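You operate a simulated robot arm through the tools that you are given. There is no shell and no other tool. Be economical: measure what you need, move in short steps, check, and stop when the job is done.

You run a simulated robot arm. Do the job below in one go: nothing can be reset, and whatever is moved stays where it is left.

Task
Put things in order on the top of the side table. At the end: the dough from the top of the side table is on the orange caramel topping pot; the rolled green napkin stands where the cream spice chest stood; the white milk carton from the top of the side table stands where the dough stood; the cream spice chest stands where the white milk carton stood; whatever was shut is shut again. Leave all else as you found it, and nothing knocked over.

It is judged by the outcome, as a careful person would: the job done as asked, and still so three seconds after it is handed in. It fails if anything else is knocked over, pushed out of place, dropped, spilled or broken.

Robot
A 7-joint arm with a two-finger parallel gripper, fixed in place. Base frame: the origin is at the foot of the arm, x ahead of it, y to its left, z up; the work surface is at about z = 0. Lengths are in mm, angles in rad, forces in N, time in s.
With the tool pointing down near the work surface it reaches from about 220 to 580 mm from the base axis. Its first joint turns from -1.152 to 1.152 rad. Payload 2.5 kg.
The TCP is the grasp point between the finger pads, 23 mm short of the fingertips. In the tool frame z runs along the fingers and y along their closing line. Largest opening 94 mm; finger width 38, thickness 10; the body of the gripper, 54 by 96 mm, starts 39 mm behind the TCP.
Orientation is that of the tool frame in the base frame, as a unit quaternion [x, y, z, w]. With the fingers straight down and closing along the base's y, the tool's x points along the base's -x, its y along +y and its z along -z.

Tools
- The arm moves only by the tool servo_tool. Its argument "deltas" is a list of rows, each a list of 7 numbers: the shift along the tool's x, y, z in mm, then the turn, a rotation vector about the tool's x, y, z in rad, then the opening, from 0 (shut) to 1 (fully open). In form: [[x, y, z, rx, ry, rz, fingers], ...]. A call has 1 to 10 rows; each row is the pose to reach, as a shift and turn from the pose commanded when the call began, along the tool's axes at that moment. Each row takes 0.2 s and may step no farther than 50 mm and 0.15 rad from the row before; otherwise, or with a gripper value out of range, the whole call is refused. Where a pose cannot be reached the arm comes as near as it can. A force on the tool above 40 N (or 10 N above the force at the start of the call, whichever is more), or a blocked arm, ends the call early, and 0.2 s more pass. The fingers move at their own pace (about 108 mm/s each) and stop on an object; they squeeze with about 36 N. The grip force told is the motor's: it shows also when the fingers shut on nothing. Time passes only in rows, and 0.2 s behind the last, so rows that repeat a pose let the fingers close. The reply holds the time, the measured pose of the TCP, the force on the tool along the base axes, the opening and the grip force, in the units named above and with some noise.
- Cameras (640 x 400 px; columns grow to the right, rows downward): "scene" is fixed at [116.7, -405.6, 546.4]; the picture's right is [0.86, -0.51, 0.00], its down [-0.29, -0.49, -0.82] and it looks along [0.42, 0.70, -0.57] (base axes); focal length 310 px, centre (320, 200). "wrist" rides on the gripper at [-39, 0, -44] in the tool frame; the picture's right is [0.00, -1.00, 0.00], its down [0.97, 0.00, -0.24] and it looks along [0.24, 0.00, 0.97] (tool axes); focal length 218 px, centre (320, 200).
- snapshot(camera): a new picture of that camera. It takes no simulated time.
- pixel_to_xyz(camera, pixels): for up to 12 pixels [column, row] of the newest picture of that camera ("zoom" is the newest enlarged one), the place [x, y, z] in the base frame of the surface seen there, good to about 3 mm. It takes no simulated time.
- enlarge(camera, box): a new picture of the part [left, top, right, bottom] of that camera's present view, enlarged. It takes no simulated time.
- finish_job(): hands the job in; it is judged then, once.

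Keep the steps short. Do not move on a guess: measure, check each grasp and each placing, and mend mistakes. In all there are 80 turns and 54 pictures (those below and enlarged ones count). Leave the gripper open and the arm clear of the work at the hand-in unless told otherwise, and finish with a single line.

The tools are called after ">>>" as name(argument=value, ...) on one line, values as JSON. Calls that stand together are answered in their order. servo_tool: Moves the arm, as the interface text tells. Its arguments: {"type":"object","properties":{"deltas":{"type":"array"}},"required":["deltas"]} The other tools are called the same way: snapshot (camera) takes a picture; pixel_to_xyz (camera, pixels) gives the place of the surface under pixels of a picture; enlarge (camera, box) takes an enlarged picture of a part of a camera's view; finish_job () hands the job in.

At the start:

```text
clock: 0.0
tool_pos: [421.5, 123.4, 323.5]
tcp_rot: [0.0, 1.0, 0.0, 0.0]
contact_force: [-0.2, -0.4, -0.2]
opening: 94.0
grip_force: 0.1
```

scene: 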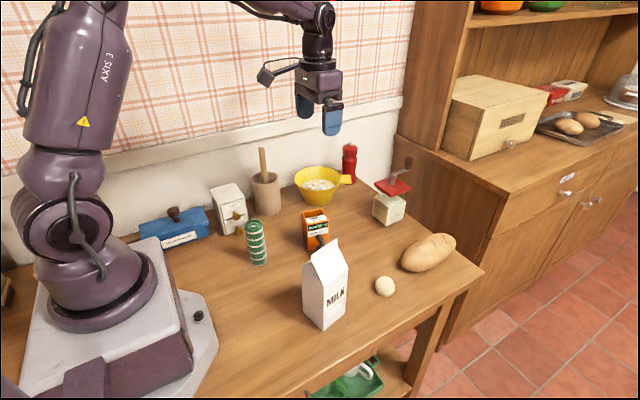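
wrist: 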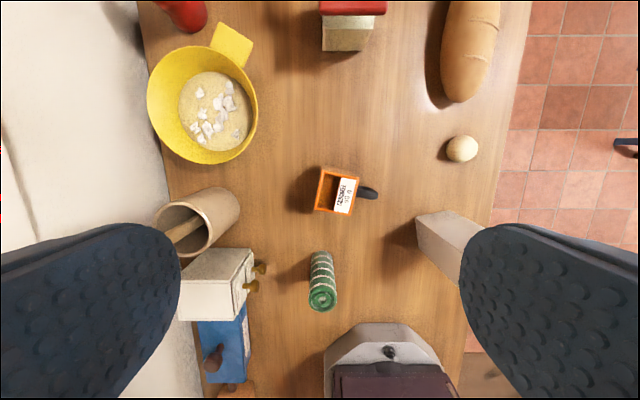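

I see the ball of dough near (385,286), the milk carton at (325,285), the cream chest at (230,208), the green napkin roll at (256,242) and an orange pot at (316,230). I'll enlarge these areas to see them better.

>>> enlarge(camera="scene", box=[190, 140, 350, 280])

>>> enlarge(camera="wrist", box=[150, 120, 500, 340])

>>> enlarge(camera="scene", box=[290, 220, 470, 340])

```text
2.86 times, centred on (270, 210) of scene
```

zoom: 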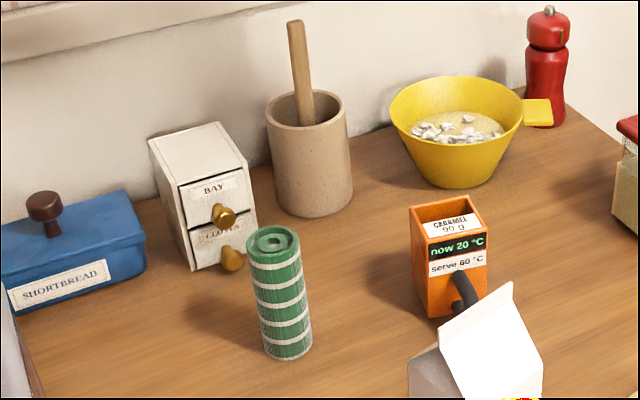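

```text
1.82 times, centred on (325, 230) of wrist
```

zoom: 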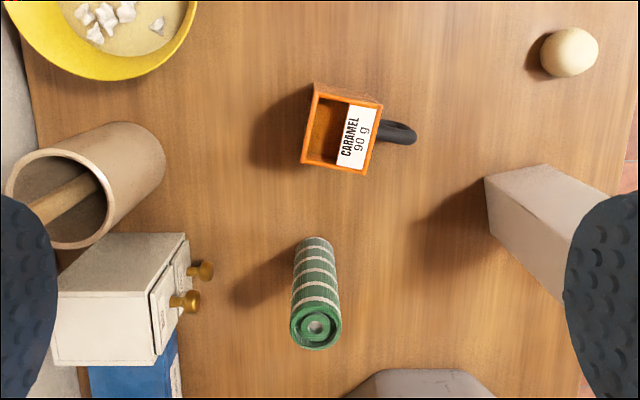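

```text
3.33 times, centred on (380, 280) of scene
```

zoom: 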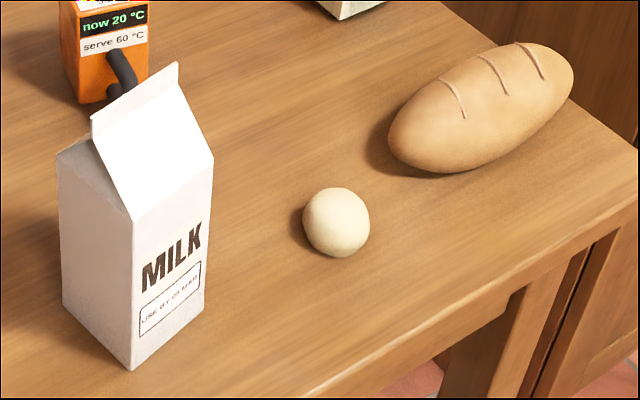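

I'll measure the corners and tops of the objects from both pictures.

>>> pixel_to_xyz(camera="scene", pixels=[[385, 280], [385, 294], [376, 287], [394, 287], [327, 330], [304, 310], [349, 303], [310, 262], [338, 238], [306, 266], [348, 265], [390, 300]])

>>> pixel_to_xyz(camera="wrist", pixels=[[462, 148], [318, 168], [359, 178], [314, 208], [353, 215], [322, 190], [345, 195], [375, 193], [322, 297], [417, 218], [462, 285], [450, 212]])

>>> pixel_to_xyz(camera="scene", pixels=[[212, 192], [235, 184], [245, 201], [221, 207], [238, 235], [252, 226], [237, 215], [248, 229], [256, 224], [251, 266], [266, 262], [258, 245]])

>>> pixel_to_xyz(camera="wrist", pixels=[[182, 250], [245, 250], [179, 315], [236, 315], [250, 285], [262, 268], [200, 280], [254, 254], [195, 320], [165, 225], [203, 245], [240, 340]])

```text
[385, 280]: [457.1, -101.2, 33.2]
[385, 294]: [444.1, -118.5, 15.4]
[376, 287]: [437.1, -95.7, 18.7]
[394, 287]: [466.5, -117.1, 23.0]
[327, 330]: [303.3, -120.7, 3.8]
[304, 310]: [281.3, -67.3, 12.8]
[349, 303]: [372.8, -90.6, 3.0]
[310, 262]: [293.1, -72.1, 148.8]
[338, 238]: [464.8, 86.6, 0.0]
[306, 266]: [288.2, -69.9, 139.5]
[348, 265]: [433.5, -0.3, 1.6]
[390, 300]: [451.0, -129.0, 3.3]
```

```text
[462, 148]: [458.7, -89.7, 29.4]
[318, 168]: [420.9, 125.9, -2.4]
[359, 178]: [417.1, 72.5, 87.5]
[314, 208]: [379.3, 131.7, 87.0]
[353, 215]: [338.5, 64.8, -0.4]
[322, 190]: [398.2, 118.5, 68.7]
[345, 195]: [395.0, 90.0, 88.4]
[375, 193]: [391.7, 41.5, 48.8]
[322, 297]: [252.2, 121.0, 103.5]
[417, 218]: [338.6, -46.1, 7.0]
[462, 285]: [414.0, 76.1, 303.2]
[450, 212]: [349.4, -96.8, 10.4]
```

```text
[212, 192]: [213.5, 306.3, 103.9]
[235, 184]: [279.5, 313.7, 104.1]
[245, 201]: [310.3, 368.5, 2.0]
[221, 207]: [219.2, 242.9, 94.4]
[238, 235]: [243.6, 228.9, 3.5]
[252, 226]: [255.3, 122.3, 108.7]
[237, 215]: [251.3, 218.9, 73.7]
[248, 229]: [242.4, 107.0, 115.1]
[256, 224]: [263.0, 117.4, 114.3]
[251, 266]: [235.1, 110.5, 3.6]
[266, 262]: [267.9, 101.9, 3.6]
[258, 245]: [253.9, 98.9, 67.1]
```

```text
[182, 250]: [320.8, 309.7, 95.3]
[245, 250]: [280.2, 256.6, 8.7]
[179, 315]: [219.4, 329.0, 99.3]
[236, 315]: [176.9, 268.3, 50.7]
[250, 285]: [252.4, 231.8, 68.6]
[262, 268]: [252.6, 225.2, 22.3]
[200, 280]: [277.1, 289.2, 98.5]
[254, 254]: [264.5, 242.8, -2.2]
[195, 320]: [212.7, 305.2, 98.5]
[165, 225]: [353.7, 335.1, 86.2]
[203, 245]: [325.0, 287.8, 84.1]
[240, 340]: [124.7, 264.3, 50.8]
```

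The order is dough, milk, chest, napkin, since each move frees the next place. First I go lower over the orange pot to look at its top.

>>> servo_tool(deltas=[[0, -20, 45, 0, 0, 0, 1], [0, -20, 90, 0, 0, 0, 1], [0, -20, 120, 0, 0, 0, 1], [0, -20, 120, 0, 0, 0, 1]])

>>> snapshot(camera="wrist")

```text
clock: 1.0
tool_pos: [421.5, 104.9, 201.7]
tcp_rot: [0.0, 1.0, -0.001, 0.0]
contact_force: [-0.6, 0.3, 0.8]
opening: 93.7
grip_force: 0.1
```

```text
48 pictures are left
```

wrist: 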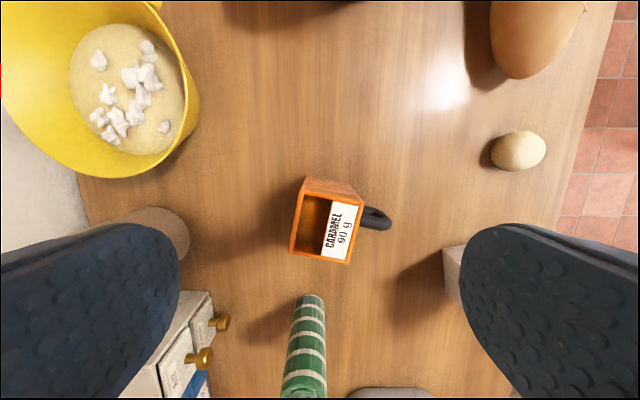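

>>> enlarge(camera="wrist", box=[270, 160, 414, 280])

>>> pixel_to_xyz(camera="wrist", pixels=[[306, 191], [362, 205], [292, 250], [346, 263], [345, 215], [338, 250], [315, 220], [308, 245], [313, 205], [296, 225], [518, 150], [378, 220]])

```text
3.33 times, centred on (342, 220) of wrist
```

zoom: 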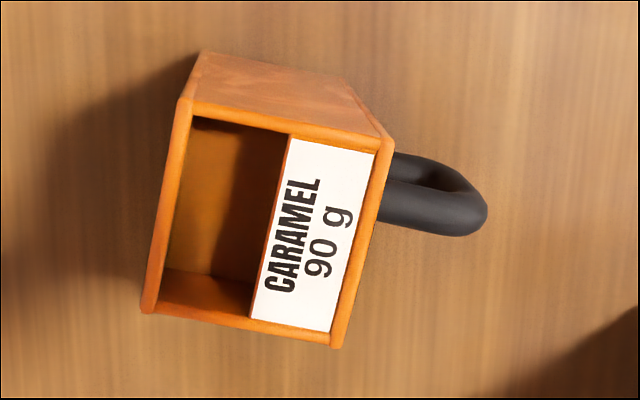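

```text
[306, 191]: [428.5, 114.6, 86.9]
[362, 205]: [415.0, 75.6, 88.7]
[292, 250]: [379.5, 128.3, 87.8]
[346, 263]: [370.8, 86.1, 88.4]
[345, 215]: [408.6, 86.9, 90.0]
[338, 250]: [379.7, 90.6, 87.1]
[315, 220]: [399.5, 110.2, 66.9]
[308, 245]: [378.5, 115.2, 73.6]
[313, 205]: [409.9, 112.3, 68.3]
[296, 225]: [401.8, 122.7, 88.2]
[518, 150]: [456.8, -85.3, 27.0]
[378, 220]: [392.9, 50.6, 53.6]
```

The pot is about 48 by 52 mm with its rim at z 88. It has an open slot on the far (+y) side, with its centre near (401.5, 111.5), where a ball can nest. Next I go above the dough, which is at about (457, -99).

>>> servo_tool(deltas=[[-15, -45, 0, 0, 0, 0, 1], [-36, -90, 0, 0, 0, 0, 1], [-42, -135, 0, 0, 0, 0, 1], [-42, -180, 0, 0, 0, 0, 1], [-42, -204, 30, 0, 0, 0, 1], [-42, -204, 50, 0, 0, 0, 1], [-42, -204, 50, 0, 0, 0, 1]])

>>> snapshot(camera="wrist")

```text
clock: 2.6
tool_pos: [463.4, -99.5, 156.1]
tcp_rot: [0.0, 1.0, 0.0, -0.001]
contact_force: [1.0, 0.2, -0.2]
opening: 94.0
grip_force: 0.0
```

```text
46 pictures are left
```

wrist: 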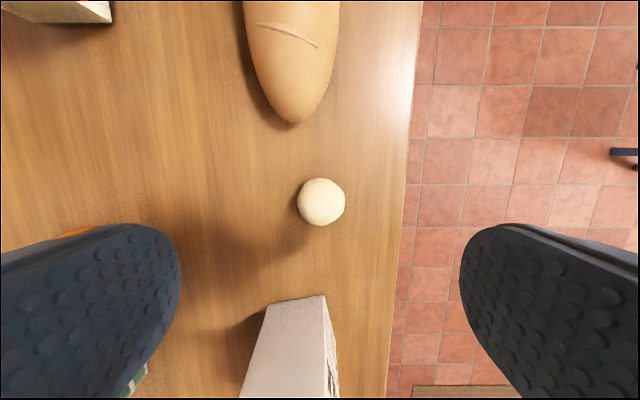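

The ball is at about (456, -100) with radius about 20. I'll come down with the TCP at z 33, so the fingertips stay above the pot rim when I set it down later, and close.

>>> servo_tool(deltas=[[7.5, 0, 40, 0, 0, 0, 1], [7.5, 0, 80, 0, 0, 0, 1], [7.5, 0, 110, 0, 0, 0, 1], [7.5, 0, 120.5, 0, 0, 0, 1], [7.5, 0, 120.5, 0, 0, 0, 1], [7.5, 0, 120.5, 0, 0, 0, 0.3], [7.5, 0, 120.5, 0, 0, 0, 0.3], [7.5, 0, 120.5, 0, 0, 0, 0.3], [7.5, 0, 120.5, 0, 0, 0, 0.3]])

>>> snapshot(camera="wrist")

```text
clock: 4.6
tool_pos: [456.4, -100.0, 34.5]
tcp_rot: [0.0, 1.0, 0.0, 0.0]
contact_force: [0.3, 0.0, 0.2]
opening: 40.1
grip_force: 35.5
```

```text
45 pictures are left
```

wrist: 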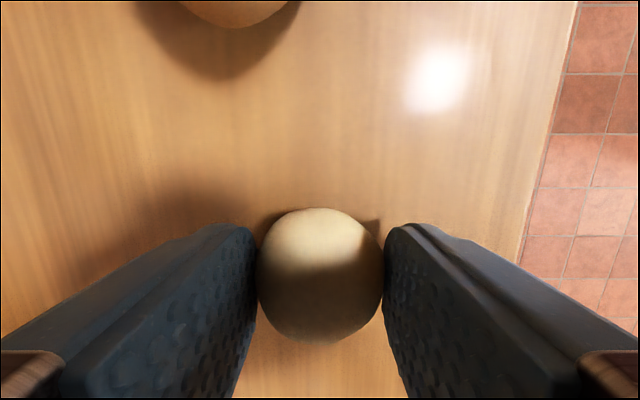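

The dough is held at 40.1 mm with 35 N of grip. I'll lift it and carry it to above the slot.

>>> servo_tool(deltas=[[0, 0, -45, 0, 0, 0, 0.3], [0, 0, -90, 0, 0, 0, 0.3], [0, 0, -130, 0, 0, 0, 0.3], [0, 45, -140, 0, 0, 0, 0.3], [10, 90, -140, 0, 0, 0, 0.3], [30, 135, -140, 0, 0, 0, 0.3], [55, 175, -140, 0, 0, 0, 0.3], [55, 211.5, -140, 0, 0, 0, 0.3], [55, 211.5, -140, 0, 0, 0, 0.3]])

>>> snapshot(camera="wrist")

>>> enlarge(camera="scene", box=[260, 150, 380, 260])

```text
clock: 6.6
tool_pos: [400.8, 112.6, 172.1]
tcp_rot: [0.0, 1.0, 0.0, 0.0]
contact_force: [-0.4, -0.5, -0.9]
opening: 40.2
grip_force: 36.2
```

```text
44 pictures are left
```

wrist: 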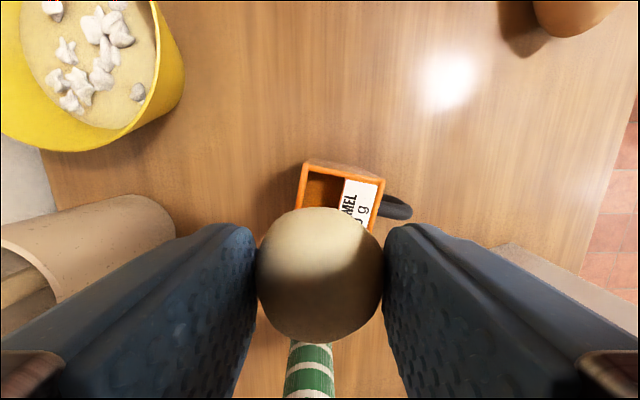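

```text
3.64 times, centred on (320, 205) of scene
```

zoom: 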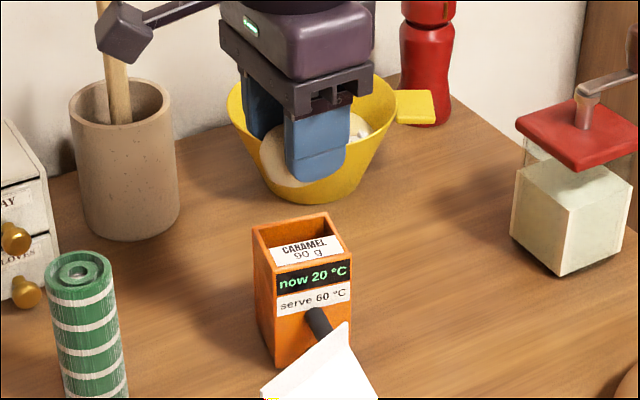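

The ball hangs clear of the pot, and the slot is confirmed below it. I'll lower in stages.

>>> servo_tool(deltas=[[-1, 0, 25, 0, 0, 0, 0.3], [-1, 0, 42, 0, 0, 0, 0.3], [-1, 0, 48, 0, 0, 0, 0.3], [-1, 0, 50, 0, 0, 0, 0.3], [-1, 0, 50, 0, 0, 0, 0.3]])

>>> enlarge(camera="scene", box=[260, 150, 380, 260])

```text
clock: 7.8
tool_pos: [401.0, 112.1, 123.7]
tcp_rot: [0.001, 1.0, 0.001, 0.0]
contact_force: [-8.7, 0.5, 28.0]
opening: 40.2
grip_force: 35.9
```

```text
3.64 times, centred on (320, 205) of scene
```

zoom: 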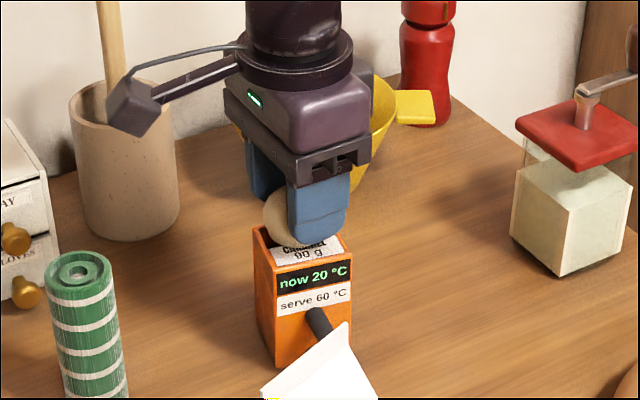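

It touches the rim at 28 N with the ball bottom near z 89. From the pixels the slot runs about y 99 to 119.5, so its middle is near 109.5 and I'm about 3 mm too far to +y. I'll ease up, shift and lower again.

>>> servo_tool(deltas=[[0, 0, -5, 0, 0, 0, 0.3], [0, -2.8, -5, 0, 0, 0, 0.3], [0, -2.8, -2, 0, 0, 0, 0.3], [0, -2.8, 0, 0, 0, 0, 0.3], [0, -2.8, 1, 0, 0, 0, 0.3], [0, -2.8, 1, 0, 0, 0, 0.3]])

```text
clock: 9.2
tool_pos: [402.0, 107.8, 123.1]
tcp_rot: [-0.001, 1.0, 0.001, 0.001]
contact_force: [-10.4, -0.4, 32.4]
opening: 40.4
grip_force: 36.3
```

It still meets resistance at the same height. I'll look from both cameras.

>>> snapshot(camera="wrist")

>>> enlarge(camera="scene", box=[290, 190, 350, 250])

```text
41 pictures are left
```

wrist: 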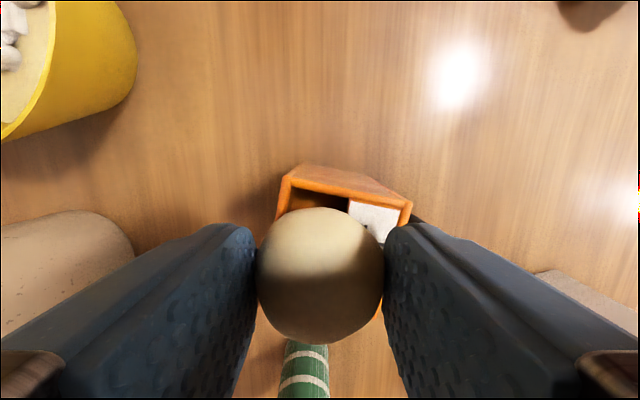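

```text
6.67 times, centred on (320, 220) of scene
```

zoom: 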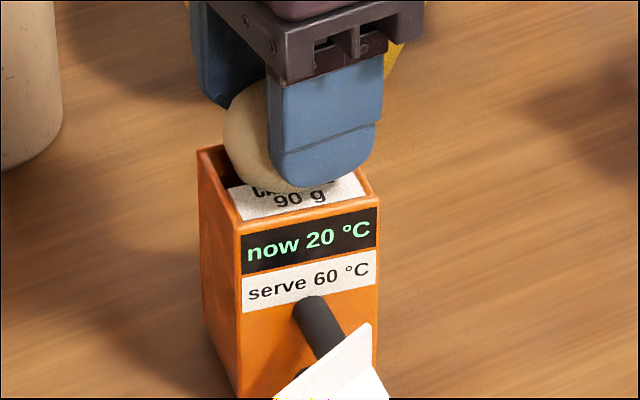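

The ball hasn't moved in the grip. The two heights can't tell me whether both slot edges are being touched or the top is closed. I'll try the middle, y 110.2, with finer steps.

>>> servo_tool(deltas=[[0, 0, -5, 0, 0, 0, 0.3], [0, 2.1, -5, 0, 0, 0, 0.3], [0, 2.1, -4, 0, 0, 0, 0.3], [0, 2.1, -4, 0, 0, 0, 0.3]])

>>> servo_tool(deltas=[[0, 0, 1, 0, 0, 0, 0.3], [0, 0, 2, 0, 0, 0, 0.3], [0, 0, 2, 0, 0, 0, 0.3]])

>>> servo_tool(deltas=[[0, 0, 1, 0, 0, 0, 0.3], [0, 0, 2, 0, 0, 0, 0.3], [0, 0, 2, 0, 0, 0, 0.3]])

```text
clock: 10.2
tool_pos: [402.3, 111.1, 124.7]
tcp_rot: [0.0, 1.0, 0.001, 0.0]
contact_force: [-0.1, -0.4, -0.6]
opening: 40.3
grip_force: 36.1
```

```text
clock: 11.0
tool_pos: [402.4, 109.9, 123.2]
tcp_rot: [-0.001, 1.0, 0.0, 0.001]
contact_force: [-2.7, -0.5, 12.3]
opening: 40.1
grip_force: 35.8
```

```text
clock: 11.8
tool_pos: [403.3, 110.5, 122.8]
tcp_rot: [-0.001, 1.0, 0.0, 0.003]
contact_force: [-3.6, -2.0, 35.1]
opening: 40.5
grip_force: 35.9
```

The contact height is nearly the same across y 107 to 112, at about TCP 125, so the top behaves as flat. I'll set the dough over the pot's middle (399, 102) instead and feel the contact there.

>>> servo_tool(deltas=[[0, 0, -6, 0, 0, 0, 0.3], [3, -8.5, -6, 0, 0, 0, 0.3], [3, -8.5, -4, 0, 0, 0, 0.3], [3, -8.5, -4, 0, 0, 0, 0.3]])

>>> servo_tool(deltas=[[0, 0, 1, 0, 0, 0, 0.3], [0, 0, 1.5, 0, 0, 0, 0.3], [0, 0, 1.5, 0, 0, 0, 0.3]])

>>> snapshot(camera="wrist")

>>> enlarge(camera="scene", box=[290, 190, 350, 250])

```text
clock: 12.8
tool_pos: [398.1, 101.8, 126.6]
tcp_rot: [0.0, 1.0, 0.0, 0.0]
contact_force: [-0.1, -0.6, 0.3]
opening: 40.4
grip_force: 35.9
```

```text
clock: 13.6
tool_pos: [397.1, 101.1, 122.9]
tcp_rot: [0.001, 1.0, 0.0, 0.0]
contact_force: [0.1, -0.8, -1.2]
opening: 40.5
grip_force: 35.5
```

```text
39 pictures are left
```

wrist: 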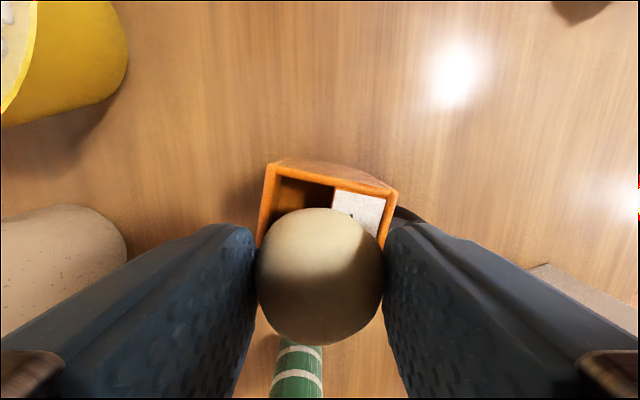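

```text
6.67 times, centred on (320, 220) of scene
```

zoom: 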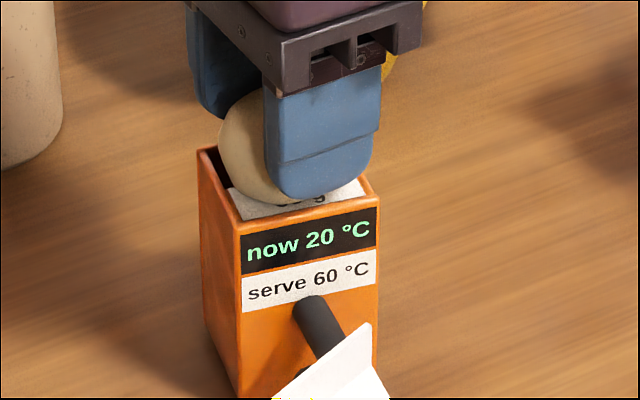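

There's no contact yet at the middle. I'll lower in small steps.

>>> servo_tool(deltas=[[0, 0, 0.5, 0, 0, 0, 0.3], [0, 0, 1, 0, 0, 0, 0.3], [0, 0, 1, 0, 0, 0, 0.3]])

>>> servo_tool(deltas=[[0, 0, 0.5, 0, 0, 0, 0.3], [0, 0, 1, 0, 0, 0, 0.3], [0, 0, 1, 0, 0, 0, 0.3]])

```text
clock: 14.4
tool_pos: [398.2, 102.1, 123.7]
tcp_rot: [0.0, 1.0, 0.0, 0.001]
contact_force: [-3.0, -0.8, 11.4]
opening: 40.3
grip_force: 35.9
```

```text
clock: 15.2
tool_pos: [398.5, 101.0, 122.1]
tcp_rot: [0.0, 1.0, 0.001, 0.001]
contact_force: [-4.6, 1.1, 25.2]
opening: 40.3
grip_force: 35.5
```

Contact starts at about command 124.5 here, so the surface is flat. I'll ease to light contact and open just a little so the fingers still cage the ball, then check.

>>> servo_tool(deltas=[[0, 0, -1.2, 0, 0, 0, 0.3], [0, 0, -1.2, 0, 0, 0, 0.4], [0, 0, -1.2, 0, 0, 0, 0.44], [0, 0, -1.2, 0, 0, 0, 0.47], [0, 0, -1.2, 0, 0, 0, 0.47], [0, 0, -1.2, 0, 0, 0, 0.47]])

>>> snapshot(camera="wrist")

>>> enlarge(camera="scene", box=[290, 190, 350, 250])

```text
clock: 16.6
tool_pos: [398.8, 100.2, 122.4]
tcp_rot: [0.001, 1.0, 0.0, -0.001]
contact_force: [0.0, -0.7, 0.8]
opening: 44.4
grip_force: 0.2
```

```text
37 pictures are left
```

wrist: 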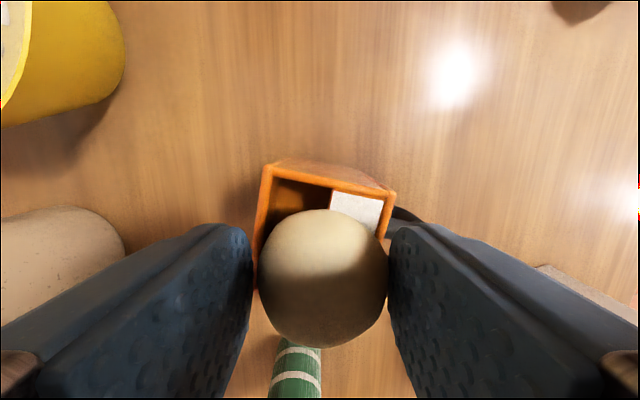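

```text
6.67 times, centred on (320, 220) of scene
```

zoom: 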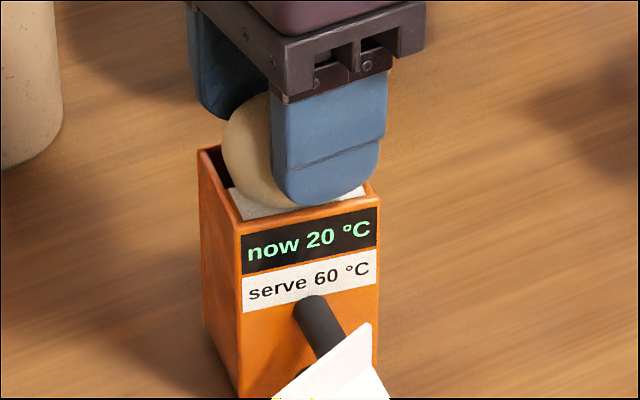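

The ball stays between the fingers. I'll widen a little more and see whether it stays or rolls.

>>> servo_tool(deltas=[[0, 0, 0, 0, 0, 0, 0.5], [0, 0, 0, 0, 0, 0, 0.55], [0, 0, 0, 0, 0, 0, 0.55], [0, 0, 0, 0, 0, 0, 0.55], [0, 0, 0, 0, 0, 0, 0.55]])

>>> snapshot(camera="wrist")

```text
clock: 17.8
tool_pos: [398.9, 101.4, 123.6]
tcp_rot: [0.0, 1.0, 0.0, 0.0]
contact_force: [0.2, 1.0, -0.6]
opening: 51.7
grip_force: 0.0
```

```text
35 pictures are left
```

wrist: 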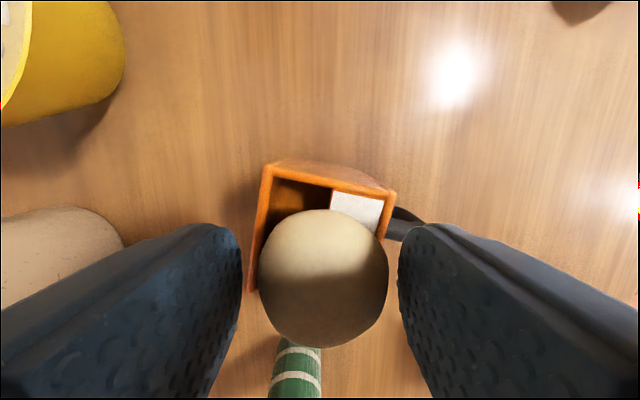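

The ball stands still with gaps on both sides. I'll open further, rise straight up and look.

>>> servo_tool(deltas=[[0, 0, 0, 0, 0, 0, 0.7], [0, 0, 0, 0, 0, 0, 0.8], [0, 0, -30, 0, 0, 0, 0.8], [0, 0, -75, 0, 0, 0, 1], [0, 0, -115, 0, 0, 0, 1], [0, 0, -115, 0, 0, 0, 1]])

>>> snapshot(camera="wrist")

>>> snapshot(camera="scene")

```text
clock: 19.2
tool_pos: [399.5, 102.7, 239.6]
tcp_rot: [0.0, 1.0, 0.001, 0.0]
contact_force: [0.1, 0.6, 0.4]
opening: 94.2
grip_force: 0.1
```

```text
34 pictures are left
```

wrist: 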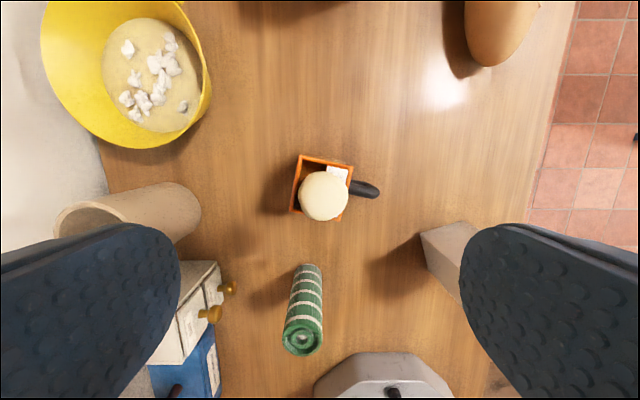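

```text
33 pictures are left
```

scene: 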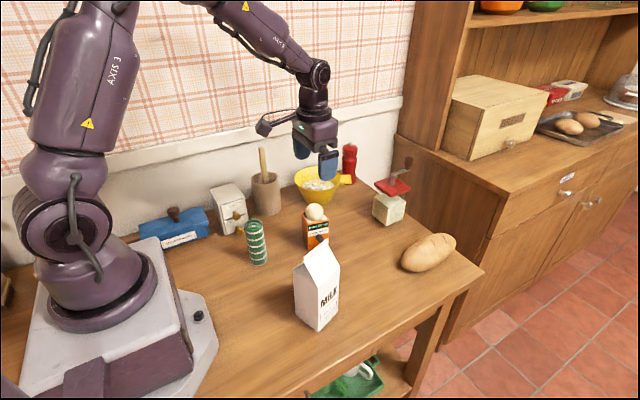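

The dough rests on the pot. But the milk carton stands a bit further left in the picture than at the start (its base corner was at about (323,331) and is now near (318,330)), so it moved slightly. It's still upright. I'll measure it now and keep its original place from the first pictures.

>>> pixel_to_xyz(camera="wrist", pixels=[[323, 197], [421, 236], [462, 222], [458, 290], [440, 240], [303, 338], [225, 288], [213, 313]])

>>> enlarge(camera="scene", box=[290, 220, 470, 340])

>>> pixel_to_xyz(camera="scene", pixels=[[318, 328], [295, 309], [338, 307], [305, 263], [328, 246], [310, 280], [296, 270], [315, 306], [344, 310]])

```text
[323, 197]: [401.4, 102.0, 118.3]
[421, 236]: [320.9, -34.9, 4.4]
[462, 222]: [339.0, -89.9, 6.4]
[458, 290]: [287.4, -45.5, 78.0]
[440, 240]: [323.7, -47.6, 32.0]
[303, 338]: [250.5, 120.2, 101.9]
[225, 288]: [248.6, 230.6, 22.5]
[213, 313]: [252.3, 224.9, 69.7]
```

```text
3.33 times, centred on (380, 280) of scene
```

zoom: 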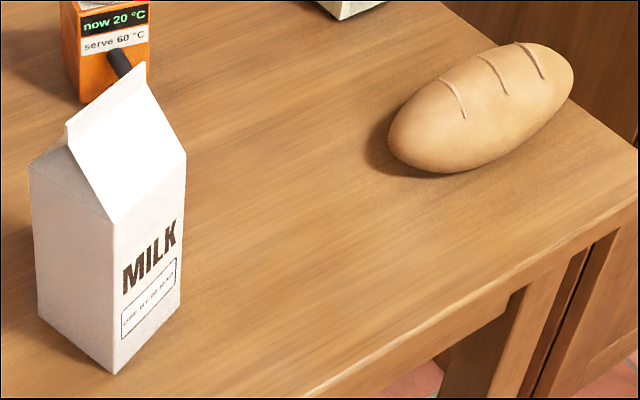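

```text
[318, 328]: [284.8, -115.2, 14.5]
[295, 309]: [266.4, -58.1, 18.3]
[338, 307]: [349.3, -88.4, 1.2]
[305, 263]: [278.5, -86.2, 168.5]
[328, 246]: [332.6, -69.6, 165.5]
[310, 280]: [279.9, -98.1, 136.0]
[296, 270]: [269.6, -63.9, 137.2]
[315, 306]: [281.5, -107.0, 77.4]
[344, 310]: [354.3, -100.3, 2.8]
```

The bracket that sticks out of the hand (at about (263,75) in the scene picture) probably nudged the carton. I'll measure where it sits relative to the TCP.

>>> pixel_to_xyz(camera="scene", pixels=[[263, 75], [260, 128], [266, 132], [256, 126], [262, 122], [275, 122], [290, 115], [265, 118], [298, 150], [328, 175], [310, 128], [330, 140]])

>>> enlarge(camera="scene", box=[240, 70, 360, 190])

```text
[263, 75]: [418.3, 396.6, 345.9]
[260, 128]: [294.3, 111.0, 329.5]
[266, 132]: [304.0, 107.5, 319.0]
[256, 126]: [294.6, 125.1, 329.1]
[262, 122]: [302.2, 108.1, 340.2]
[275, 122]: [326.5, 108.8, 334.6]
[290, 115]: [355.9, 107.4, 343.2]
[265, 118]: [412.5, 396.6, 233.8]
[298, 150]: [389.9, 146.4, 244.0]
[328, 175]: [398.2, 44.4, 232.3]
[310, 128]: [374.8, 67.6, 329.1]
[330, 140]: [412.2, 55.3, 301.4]
```

```text
3.33 times, centred on (300, 130) of scene
```

zoom: 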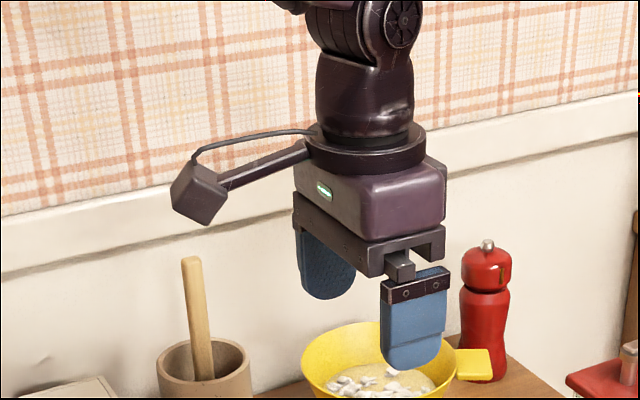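

The bracket sits 80–120 mm on the tool's +x side and from about 75 mm above the TCP, so I'll plan around it from now on. Next I move high above the milk, turned about 18° to match its faces, and look.

>>> servo_tool(deltas=[[0, -10, -25, 0, 0, 0, 1], [15, -50, -35, 0, 0, -0.1, 1], [35, -95, -35, 0, 0, -0.2, 1], [60, -138, -35, 0, 0, -0.3, 1], [80, -179, -35, 0, 0, -0.32, 1], [80, -179, -35, 0, 0, -0.32, 1]])

>>> snapshot(camera="wrist")

```text
clock: 20.6
tool_pos: [314.5, -77.9, 271.1]
tcp_rot: [-0.16, 0.987, 0.0, 0.0]
contact_force: [0.5, 0.5, 0.1]
opening: 94.0
grip_force: 0.0
```

```text
30 pictures are left
```

wrist: 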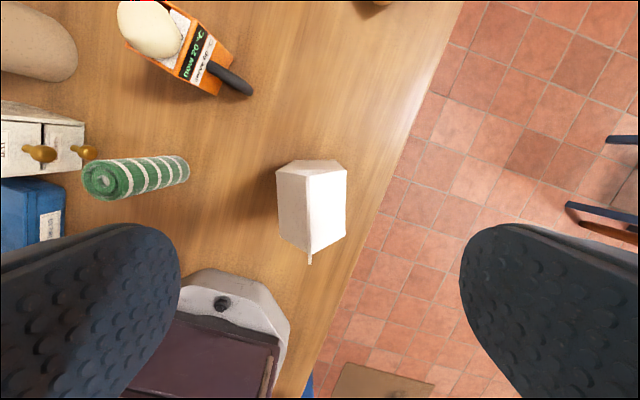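

>>> pixel_to_xyz(camera="wrist", pixels=[[279, 173], [345, 173], [344, 232], [281, 236], [308, 175], [309, 240], [309, 258], [295, 205], [328, 205], [318, 164]])

>>> enlarge(camera="wrist", box=[250, 140, 378, 280])

```text
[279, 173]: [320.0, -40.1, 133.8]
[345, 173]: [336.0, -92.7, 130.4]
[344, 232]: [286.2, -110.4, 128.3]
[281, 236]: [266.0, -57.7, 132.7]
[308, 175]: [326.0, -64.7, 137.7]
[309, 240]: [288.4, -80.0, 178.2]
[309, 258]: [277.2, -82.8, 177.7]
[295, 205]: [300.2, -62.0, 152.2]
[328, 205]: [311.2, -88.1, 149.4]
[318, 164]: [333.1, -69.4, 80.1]
```

```text
2.86 times, centred on (314, 210) of wrist
```

zoom: 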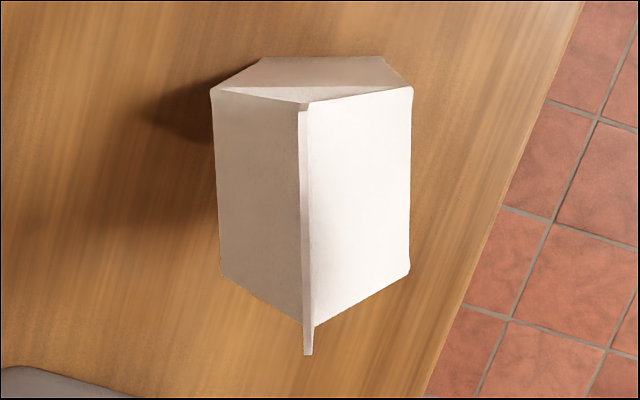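

The carton's walls line up with the gripper. Its shoulders are at z about 133 and the ridge at about 178, with the middle near (302, -75). I need 11 mm along tool x and 7 mm along tool y, then go down so the palm stays just above the ridge and the pad ends hold the wall tops.

>>> servo_tool(deltas=[[11, 7, 30, 0, 0, 0, 1], [11, 7, 70, 0, 0, 0, 1], [11, 7, 100, 0, 0, 0, 1], [11, 7, 110, 0, 0, 0, 1], [11, 7, 110, 0, 0, 0, 1]])

>>> snapshot(camera="wrist")

>>> enlarge(camera="scene", box=[240, 180, 380, 340])

```text
clock: 21.8
tool_pos: [304.5, -73.5, 162.0]
tcp_rot: [-0.159, 0.987, 0.0, -0.001]
contact_force: [1.2, 0.1, -0.2]
opening: 93.7
grip_force: 0.0
```

```text
28 pictures are left
```

wrist: 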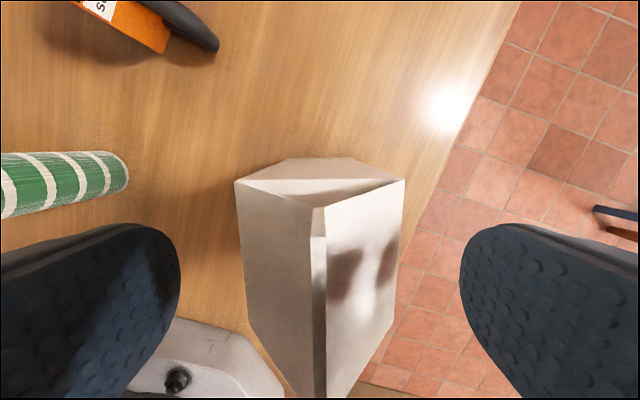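

```text
2.50 times, centred on (310, 260) of scene
```

zoom: 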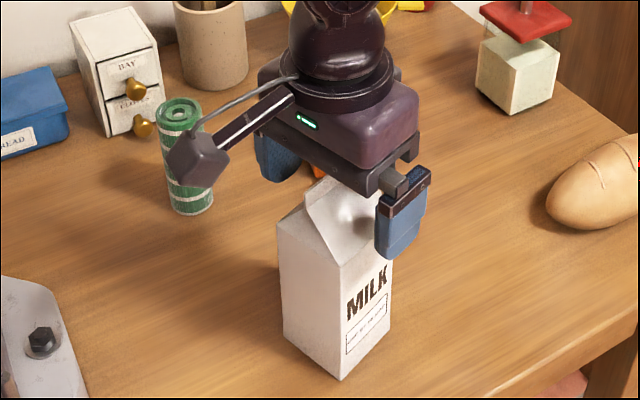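

The carton is centred between the fingers. I'll go down the last 19 mm and close.

>>> servo_tool(deltas=[[1, 0, 10, 0, 0, 0, 1], [1, 0, 17, 0, 0, 0, 1], [1, 0, 19, 0, 0, 0, 1], [1, 0, 19, 0, 0, 0, 1], [1, 0, 19, 0, 0, 0, 0.7], [1, 0, 19, 0, 0, 0, 0.5], [1, 0, 19, 0, 0, 0, 0.45], [1, 0, 19, 0, 0, 0, 0.45]])

>>> enlarge(camera="scene", box=[240, 180, 380, 340])

```text
clock: 23.6
tool_pos: [305.1, -75.2, 143.1]
tcp_rot: [-0.16, 0.987, 0.001, 0.0]
contact_force: [0.1, 0.8, -0.2]
opening: 61.5
grip_force: 36.3
```

```text
2.50 times, centred on (310, 260) of scene
```

zoom: 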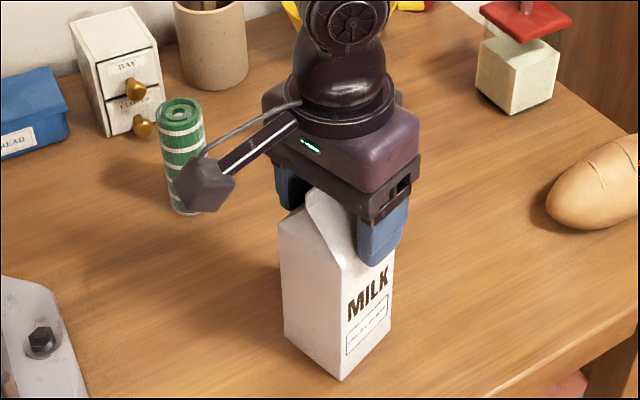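

The carton is held, 61.5 mm wide at 36 N. I'll lift 15 mm and check it hangs straight.

>>> servo_tool(deltas=[[0, 0, -5, 0, 0, 0, 0.45], [0, 0, -15, 0, 0, 0, 0.45], [0, 0, -30, 0, 0, 0, 0.45], [0, 0, -30, 0, 0, 0, 0.45]])

>>> enlarge(camera="scene", box=[240, 180, 380, 340])

```text
clock: 24.6
tool_pos: [304.9, -74.9, 172.1]
tcp_rot: [-0.16, 0.987, 0.0, 0.0]
contact_force: [0.2, -1.1, -4.2]
opening: 61.7
grip_force: 36.1
```

```text
2.50 times, centred on (310, 260) of scene
```

zoom: 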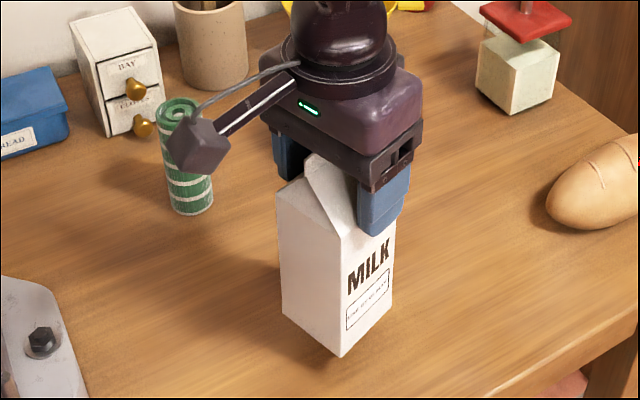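

It hangs upright and weighs about 4 N. I'll carry it to the dough's old place (456, -100).

>>> servo_tool(deltas=[[-30, -15, -5, 0, 0, 0, 0.45], [-65, -35, -5, 0, 0, 0, 0.45], [-100, -53, -5, 0, 0, 0, 0.45], [-125, -66, -5, 0, 0, 0, 0.45], [-135.5, -71.3, -5, 0, 0, 0, 0.45], [-135.5, -71.3, -5, 0, 0, 0, 0.45], [-135.5, -71.3, 10, 0, 0, 0, 0.45], [-135.5, -71.3, 22, 0, 0, 0, 0.45], [-135.5, -71.3, 26, 0, 0, 0, 0.45], [-135.5, -71.3, 26, 0, 0, 0, 0.45]])

>>> snapshot(camera="scene")

```text
clock: 26.8
tool_pos: [456.3, -99.8, 147.8]
tcp_rot: [-0.159, 0.987, 0.0, 0.0]
contact_force: [0.1, 0.0, -4.4]
opening: 61.5
grip_force: 36.0
```

```text
24 pictures are left
```

scene: 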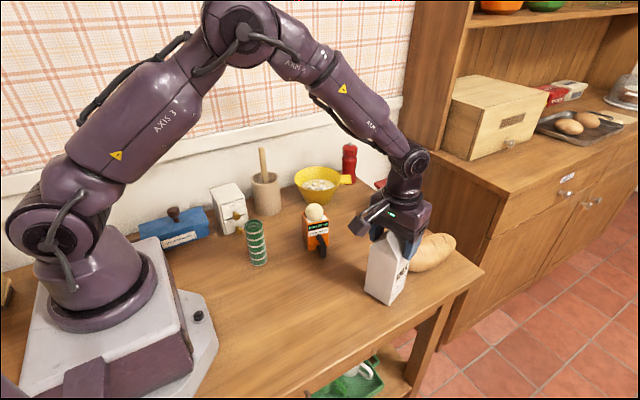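

I'll lower until the base touches, then open.

>>> servo_tool(deltas=[[0, 0, 2, 0, 0, 0, 0.45], [0, 0, 3.5, 0, 0, 0, 0.45], [0, 0, 4.2, 0, 0, 0, 0.45], [0, 0, 4.2, 0, 0, 0, 0.45]])

```text
clock: 27.8
tool_pos: [456.6, -99.9, 145.4]
tcp_rot: [-0.159, 0.987, 0.001, 0.0]
contact_force: [-1.0, 0.0, -4.0]
opening: 62.1
grip_force: 35.7
```

>>> servo_tool(deltas=[[0, 0, 0.5, 0, 0, 0, 0.45], [0, 0, 1, 0, 0, 0, 0.45], [0, 0, 1, 0, 0, 0, 0.45]])

```text
clock: 28.6
tool_pos: [455.4, -100.5, 142.3]
tcp_rot: [-0.159, 0.987, -0.001, 0.0]
contact_force: [-3.0, 1.9, 5.9]
opening: 61.6
grip_force: 35.9
```

The base now carries the weight (the force has gone from -4 to +6 N). I'll open, rise straight up and look.

>>> servo_tool(deltas=[[0, 0, 0, 0, 0, 0, 0.7], [0, 0, 0, 0, 0, 0, 0.9], [0, 0, 0, 0, 0, 0, 1], [0, 0, -40, 0, 0, 0, 1], [0, 0, -85, 0, 0, 0, 1], [0, 0, -125, 0, 0, 0, 1], [0, 0, -125, 0, 0, 0, 1]])

>>> snapshot(camera="scene")

```text
clock: 30.2
tool_pos: [456.6, -98.1, 268.6]
tcp_rot: [-0.16, 0.987, 0.0, 0.0]
contact_force: [-0.7, 0.0, -0.1]
opening: 93.8
grip_force: 0.1
```

```text
23 pictures are left
```

scene: 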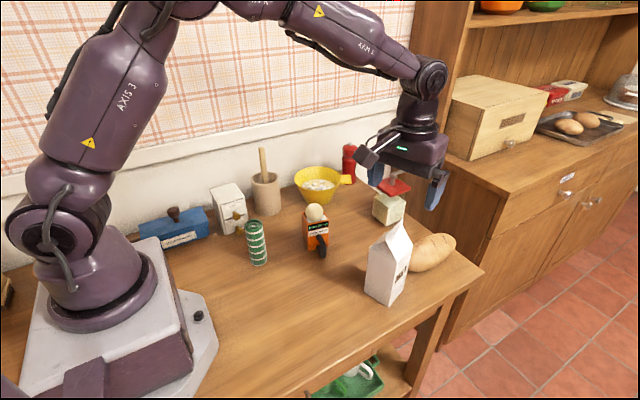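

The carton stands upright on the dough's old place. Next I fly high to above the chest while turning the hand about 72° more, so the fingers close across its width with the bracket on the room side.

>>> servo_tool(deltas=[[8, 43, -5, 0, 0, -0.12, 1], [16, 86, -5, 0, 0, -0.24, 1], [23, 129, -5, 0, 0, -0.36, 1], [31, 172, -5, 0, 0, -0.49, 1], [39, 215, -5, 0, 0, -0.62, 1], [47, 258, -5, 0, 0, -0.75, 1], [54, 301, -5, 0, 0, -0.88, 1], [62, 344, -5, 0, 0, -1.01, 1], [70, 387, -5, 0, 0, -1.13, 1], [78, 429, -5, 0, 0, -1.25, 1]])

>>> snapshot(camera="wrist")

```text
clock: 32.4
tool_pos: [245.6, 288.0, 269.2]
tcp_rot: [-0.707, 0.708, 0.0, 0.0]
contact_force: [-0.7, 0.1, -0.6]
opening: 94.1
grip_force: 0.1
```

```text
22 pictures are left
```

wrist: 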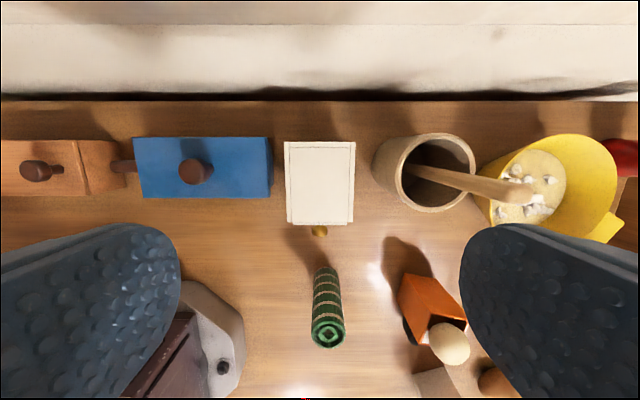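

A clear view from above. I'll measure the chest's corners, its neighbours and the napkin.

>>> pixel_to_xyz(camera="wrist", pixels=[[287, 144], [353, 144], [290, 221], [350, 221], [320, 232], [268, 150], [268, 190], [377, 160], [400, 190], [328, 334], [500, 190], [195, 172]])

>>> enlarge(camera="wrist", box=[230, 120, 430, 250])

```text
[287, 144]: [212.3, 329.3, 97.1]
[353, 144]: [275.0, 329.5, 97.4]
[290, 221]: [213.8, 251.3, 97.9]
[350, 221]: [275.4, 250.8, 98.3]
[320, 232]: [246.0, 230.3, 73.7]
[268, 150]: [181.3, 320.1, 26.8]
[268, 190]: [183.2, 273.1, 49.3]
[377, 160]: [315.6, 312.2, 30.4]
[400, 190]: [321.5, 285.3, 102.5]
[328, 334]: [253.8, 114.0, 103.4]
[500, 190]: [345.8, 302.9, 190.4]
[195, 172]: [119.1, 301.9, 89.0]
```

```text
3.08 times, centred on (330, 185) of wrist
```

zoom: 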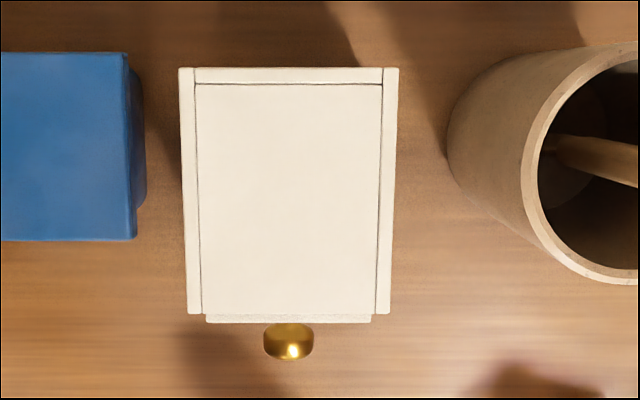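

The chest is square to the axes: x 211–277, y 249–331, top at z about 98, and already centred in the view at column 320. The mortar starts at x about 315 and the blue box ends at x about 185, up to z 50. I'll go down to TCP z 75 with the opening at 0.9.

>>> servo_tool(deltas=[[-2, 0, 45, 0, 0, 0, 0.9], [-2, 0, 90, 0, 0, 0, 0.9], [-2, 0, 130, 0, 0, 0, 0.9], [-2, 0, 150, 0, 0, 0, 0.9], [-2, 0, 150, 0, 0, 0, 0.9]])

>>> snapshot(camera="wrist")

```text
clock: 33.6
tool_pos: [249.6, 287.0, 121.5]
tcp_rot: [-0.706, 0.708, 0.0, 0.0]
contact_force: [-0.7, -0.3, -0.2]
opening: 84.5
grip_force: 0.1
```

```text
20 pictures are left
```

wrist: 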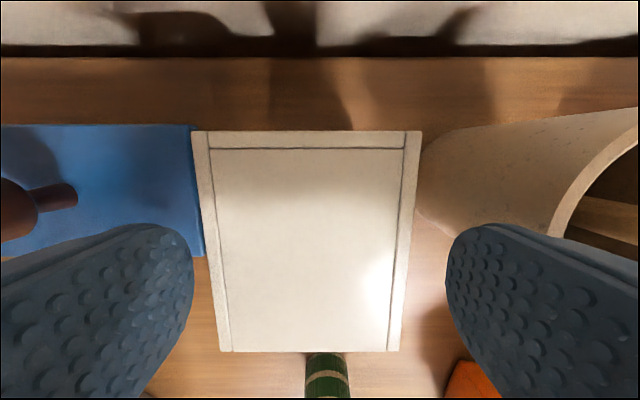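

The chest sits about 4 mm left of the gripper's middle, so I'll correct that, descend to z 75 and close.

>>> servo_tool(deltas=[[-2, 4, 0, 0, 0, 0, 0.9], [-2, 4, 20, 0, 0, 0, 0.9], [-2, 4, 38, 0, 0, 0, 0.9], [-2, 4, 46, 0, 0, 0, 0.9], [-2, 4, 46, 0, 0, 0, 0.9], [-2, 4, 46, 0, 0, 0, 0.75], [-2, 4, 46, 0, 0, 0, 0.6], [-2, 4, 46, 0, 0, 0, 0.5], [-2, 4, 46, 0, 0, 0, 0.5]])

>>> enlarge(camera="scene", box=[130, 130, 290, 280])

```text
clock: 35.6
tool_pos: [244.1, 286.4, 76.5]
tcp_rot: [-0.706, 0.708, 0.0, 0.0]
contact_force: [0.5, 0.2, -0.1]
opening: 67.8
grip_force: 36.4
```

```text
2.67 times, centred on (210, 205) of scene
```

zoom: 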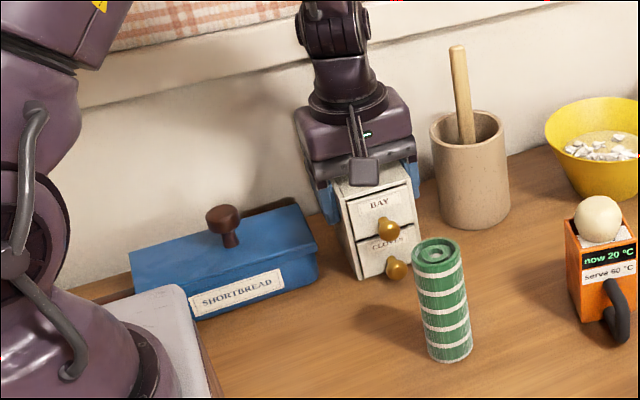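

The chest is held at 67.8 mm and 36 N. I'll lift slowly and check the drawers.

>>> servo_tool(deltas=[[0, 0, -8, 0, 0, 0, 0.5], [0, 0, -25, 0, 0, 0, 0.5], [0, 0, -50, 0, 0, 0, 0.5], [0, 0, -75, 0, 0, 0, 0.5], [0, 0, -100, 0, 0, 0, 0.5], [0, 0, -125, 0, 0, 0, 0.5], [0, 0, -145, 0, 0, 0, 0.5], [0, 0, -155, 0, 0, 0, 0.5], [0, 0, -155, 0, 0, 0, 0.5]])

>>> enlarge(camera="scene", box=[130, 90, 290, 240])

```text
clock: 37.6
tool_pos: [244.4, 288.4, 231.2]
tcp_rot: [-0.707, 0.707, 0.0, 0.0]
contact_force: [0.0, 0.0, -2.9]
opening: 67.5
grip_force: 35.8
```

```text
2.67 times, centred on (210, 165) of scene
```

zoom: 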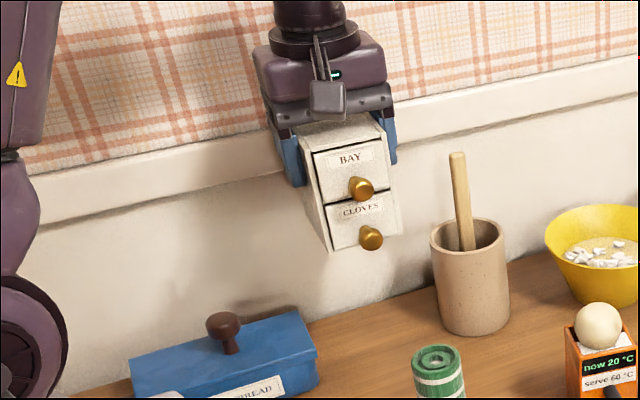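

The drawers stay shut. I'll carry the chest high above the napkin to the milk's old place (321, -80).

>>> servo_tool(deltas=[[20, 0, 0, 0, 0, 0, 0.5], [55, -5, 0, 0, 0, 0, 0.5], [95, -14, 0, 0, 0, 0, 0.5], [138, -26, 0, 0, 0, 0, 0.5], [182, -38, 0, 0, 0, 0, 0.5], [226, -49, 0, 0, 0, 0, 0.5], [270, -60, 0, 0, 0, 0, 0.5], [312, -69, 0, 0, 0, 0, 0.5], [346, -75, 0, 0, 0, 0, 0.5], [370, -77, 0, 0, 0, 0, 0.5]])

>>> servo_tool(deltas=[[0, 0, 30, 0, 0, 0, 0.5], [0, 0, 65, 0, 0, 0, 0.5], [0, 0, 100, 0, 0, 0, 0.5], [0, 0, 128, 0, 0, 0, 0.5], [0, 0, 145, 0, 0, 0, 0.5], [0, 0, 145, 0, 0, 0, 0.5]])

>>> snapshot(camera="scene")

```text
clock: 39.8
tool_pos: [316.4, -82.7, 233.3]
tcp_rot: [0.707, -0.707, 0.0, 0.0]
contact_force: [0.3, 0.5, -1.9]
opening: 67.7
grip_force: 35.9
```

```text
clock: 41.2
tool_pos: [317.1, -81.7, 87.3]
tcp_rot: [-0.707, 0.707, 0.0, 0.0]
contact_force: [0.3, -0.2, -1.9]
opening: 68.0
grip_force: 36.0
```

```text
17 pictures are left
```

scene: 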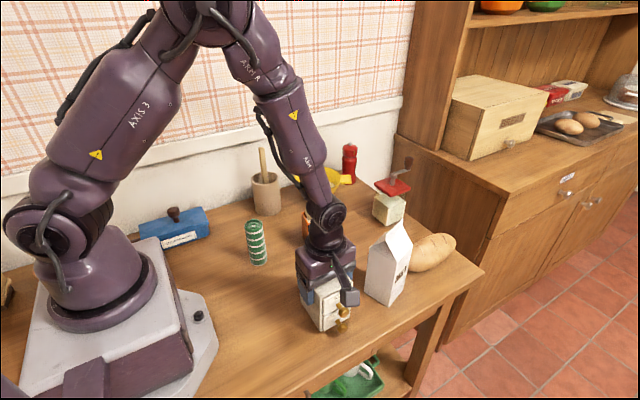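

The chest is at about (317, -79) and 10 mm above the table. I'll shift 2.5 mm in +x and lower to contact.

>>> servo_tool(deltas=[[0, -2.5, 3, 0, 0, 0, 0.5], [0, -2.5, 6, 0, 0, 0, 0.5], [0, -2.5, 8.5, 0, 0, 0, 0.5], [0, -2.5, 9.3, 0, 0, 0, 0.5], [0, -2.5, 9.3, 0, 0, 0, 0.5]])

>>> servo_tool(deltas=[[0, 0, 0.5, 0, 0, 0, 0.5], [0, 0, 1, 0, 0, 0, 0.5], [0, 0, 1, 0, 0, 0, 0.5]])

```text
clock: 42.4
tool_pos: [321.2, -82.8, 77.9]
tcp_rot: [-0.706, 0.708, 0.0, 0.0]
contact_force: [-0.1, 0.2, -3.0]
opening: 67.9
grip_force: 35.9
```

```text
clock: 43.2
tool_pos: [321.9, -83.1, 76.4]
tcp_rot: [-0.706, 0.708, 0.0, 0.0]
contact_force: [-0.2, -0.2, -3.0]
opening: 67.9
grip_force: 35.7
```

There's no contact yet (the force is still -3 N). I'll go down another millimetre or so.

>>> servo_tool(deltas=[[0, 0, 0.5, 0, 0, 0, 0.5], [0, 0, 1, 0, 0, 0, 0.5], [0, 0, 1, 0, 0, 0, 0.5]])

```text
clock: 44.0
tool_pos: [320.4, -82.7, 76.0]
tcp_rot: [-0.707, 0.707, 0.0, -0.001]
contact_force: [-9.8, 2.0, 27.1]
opening: 67.9
grip_force: 36.3
```

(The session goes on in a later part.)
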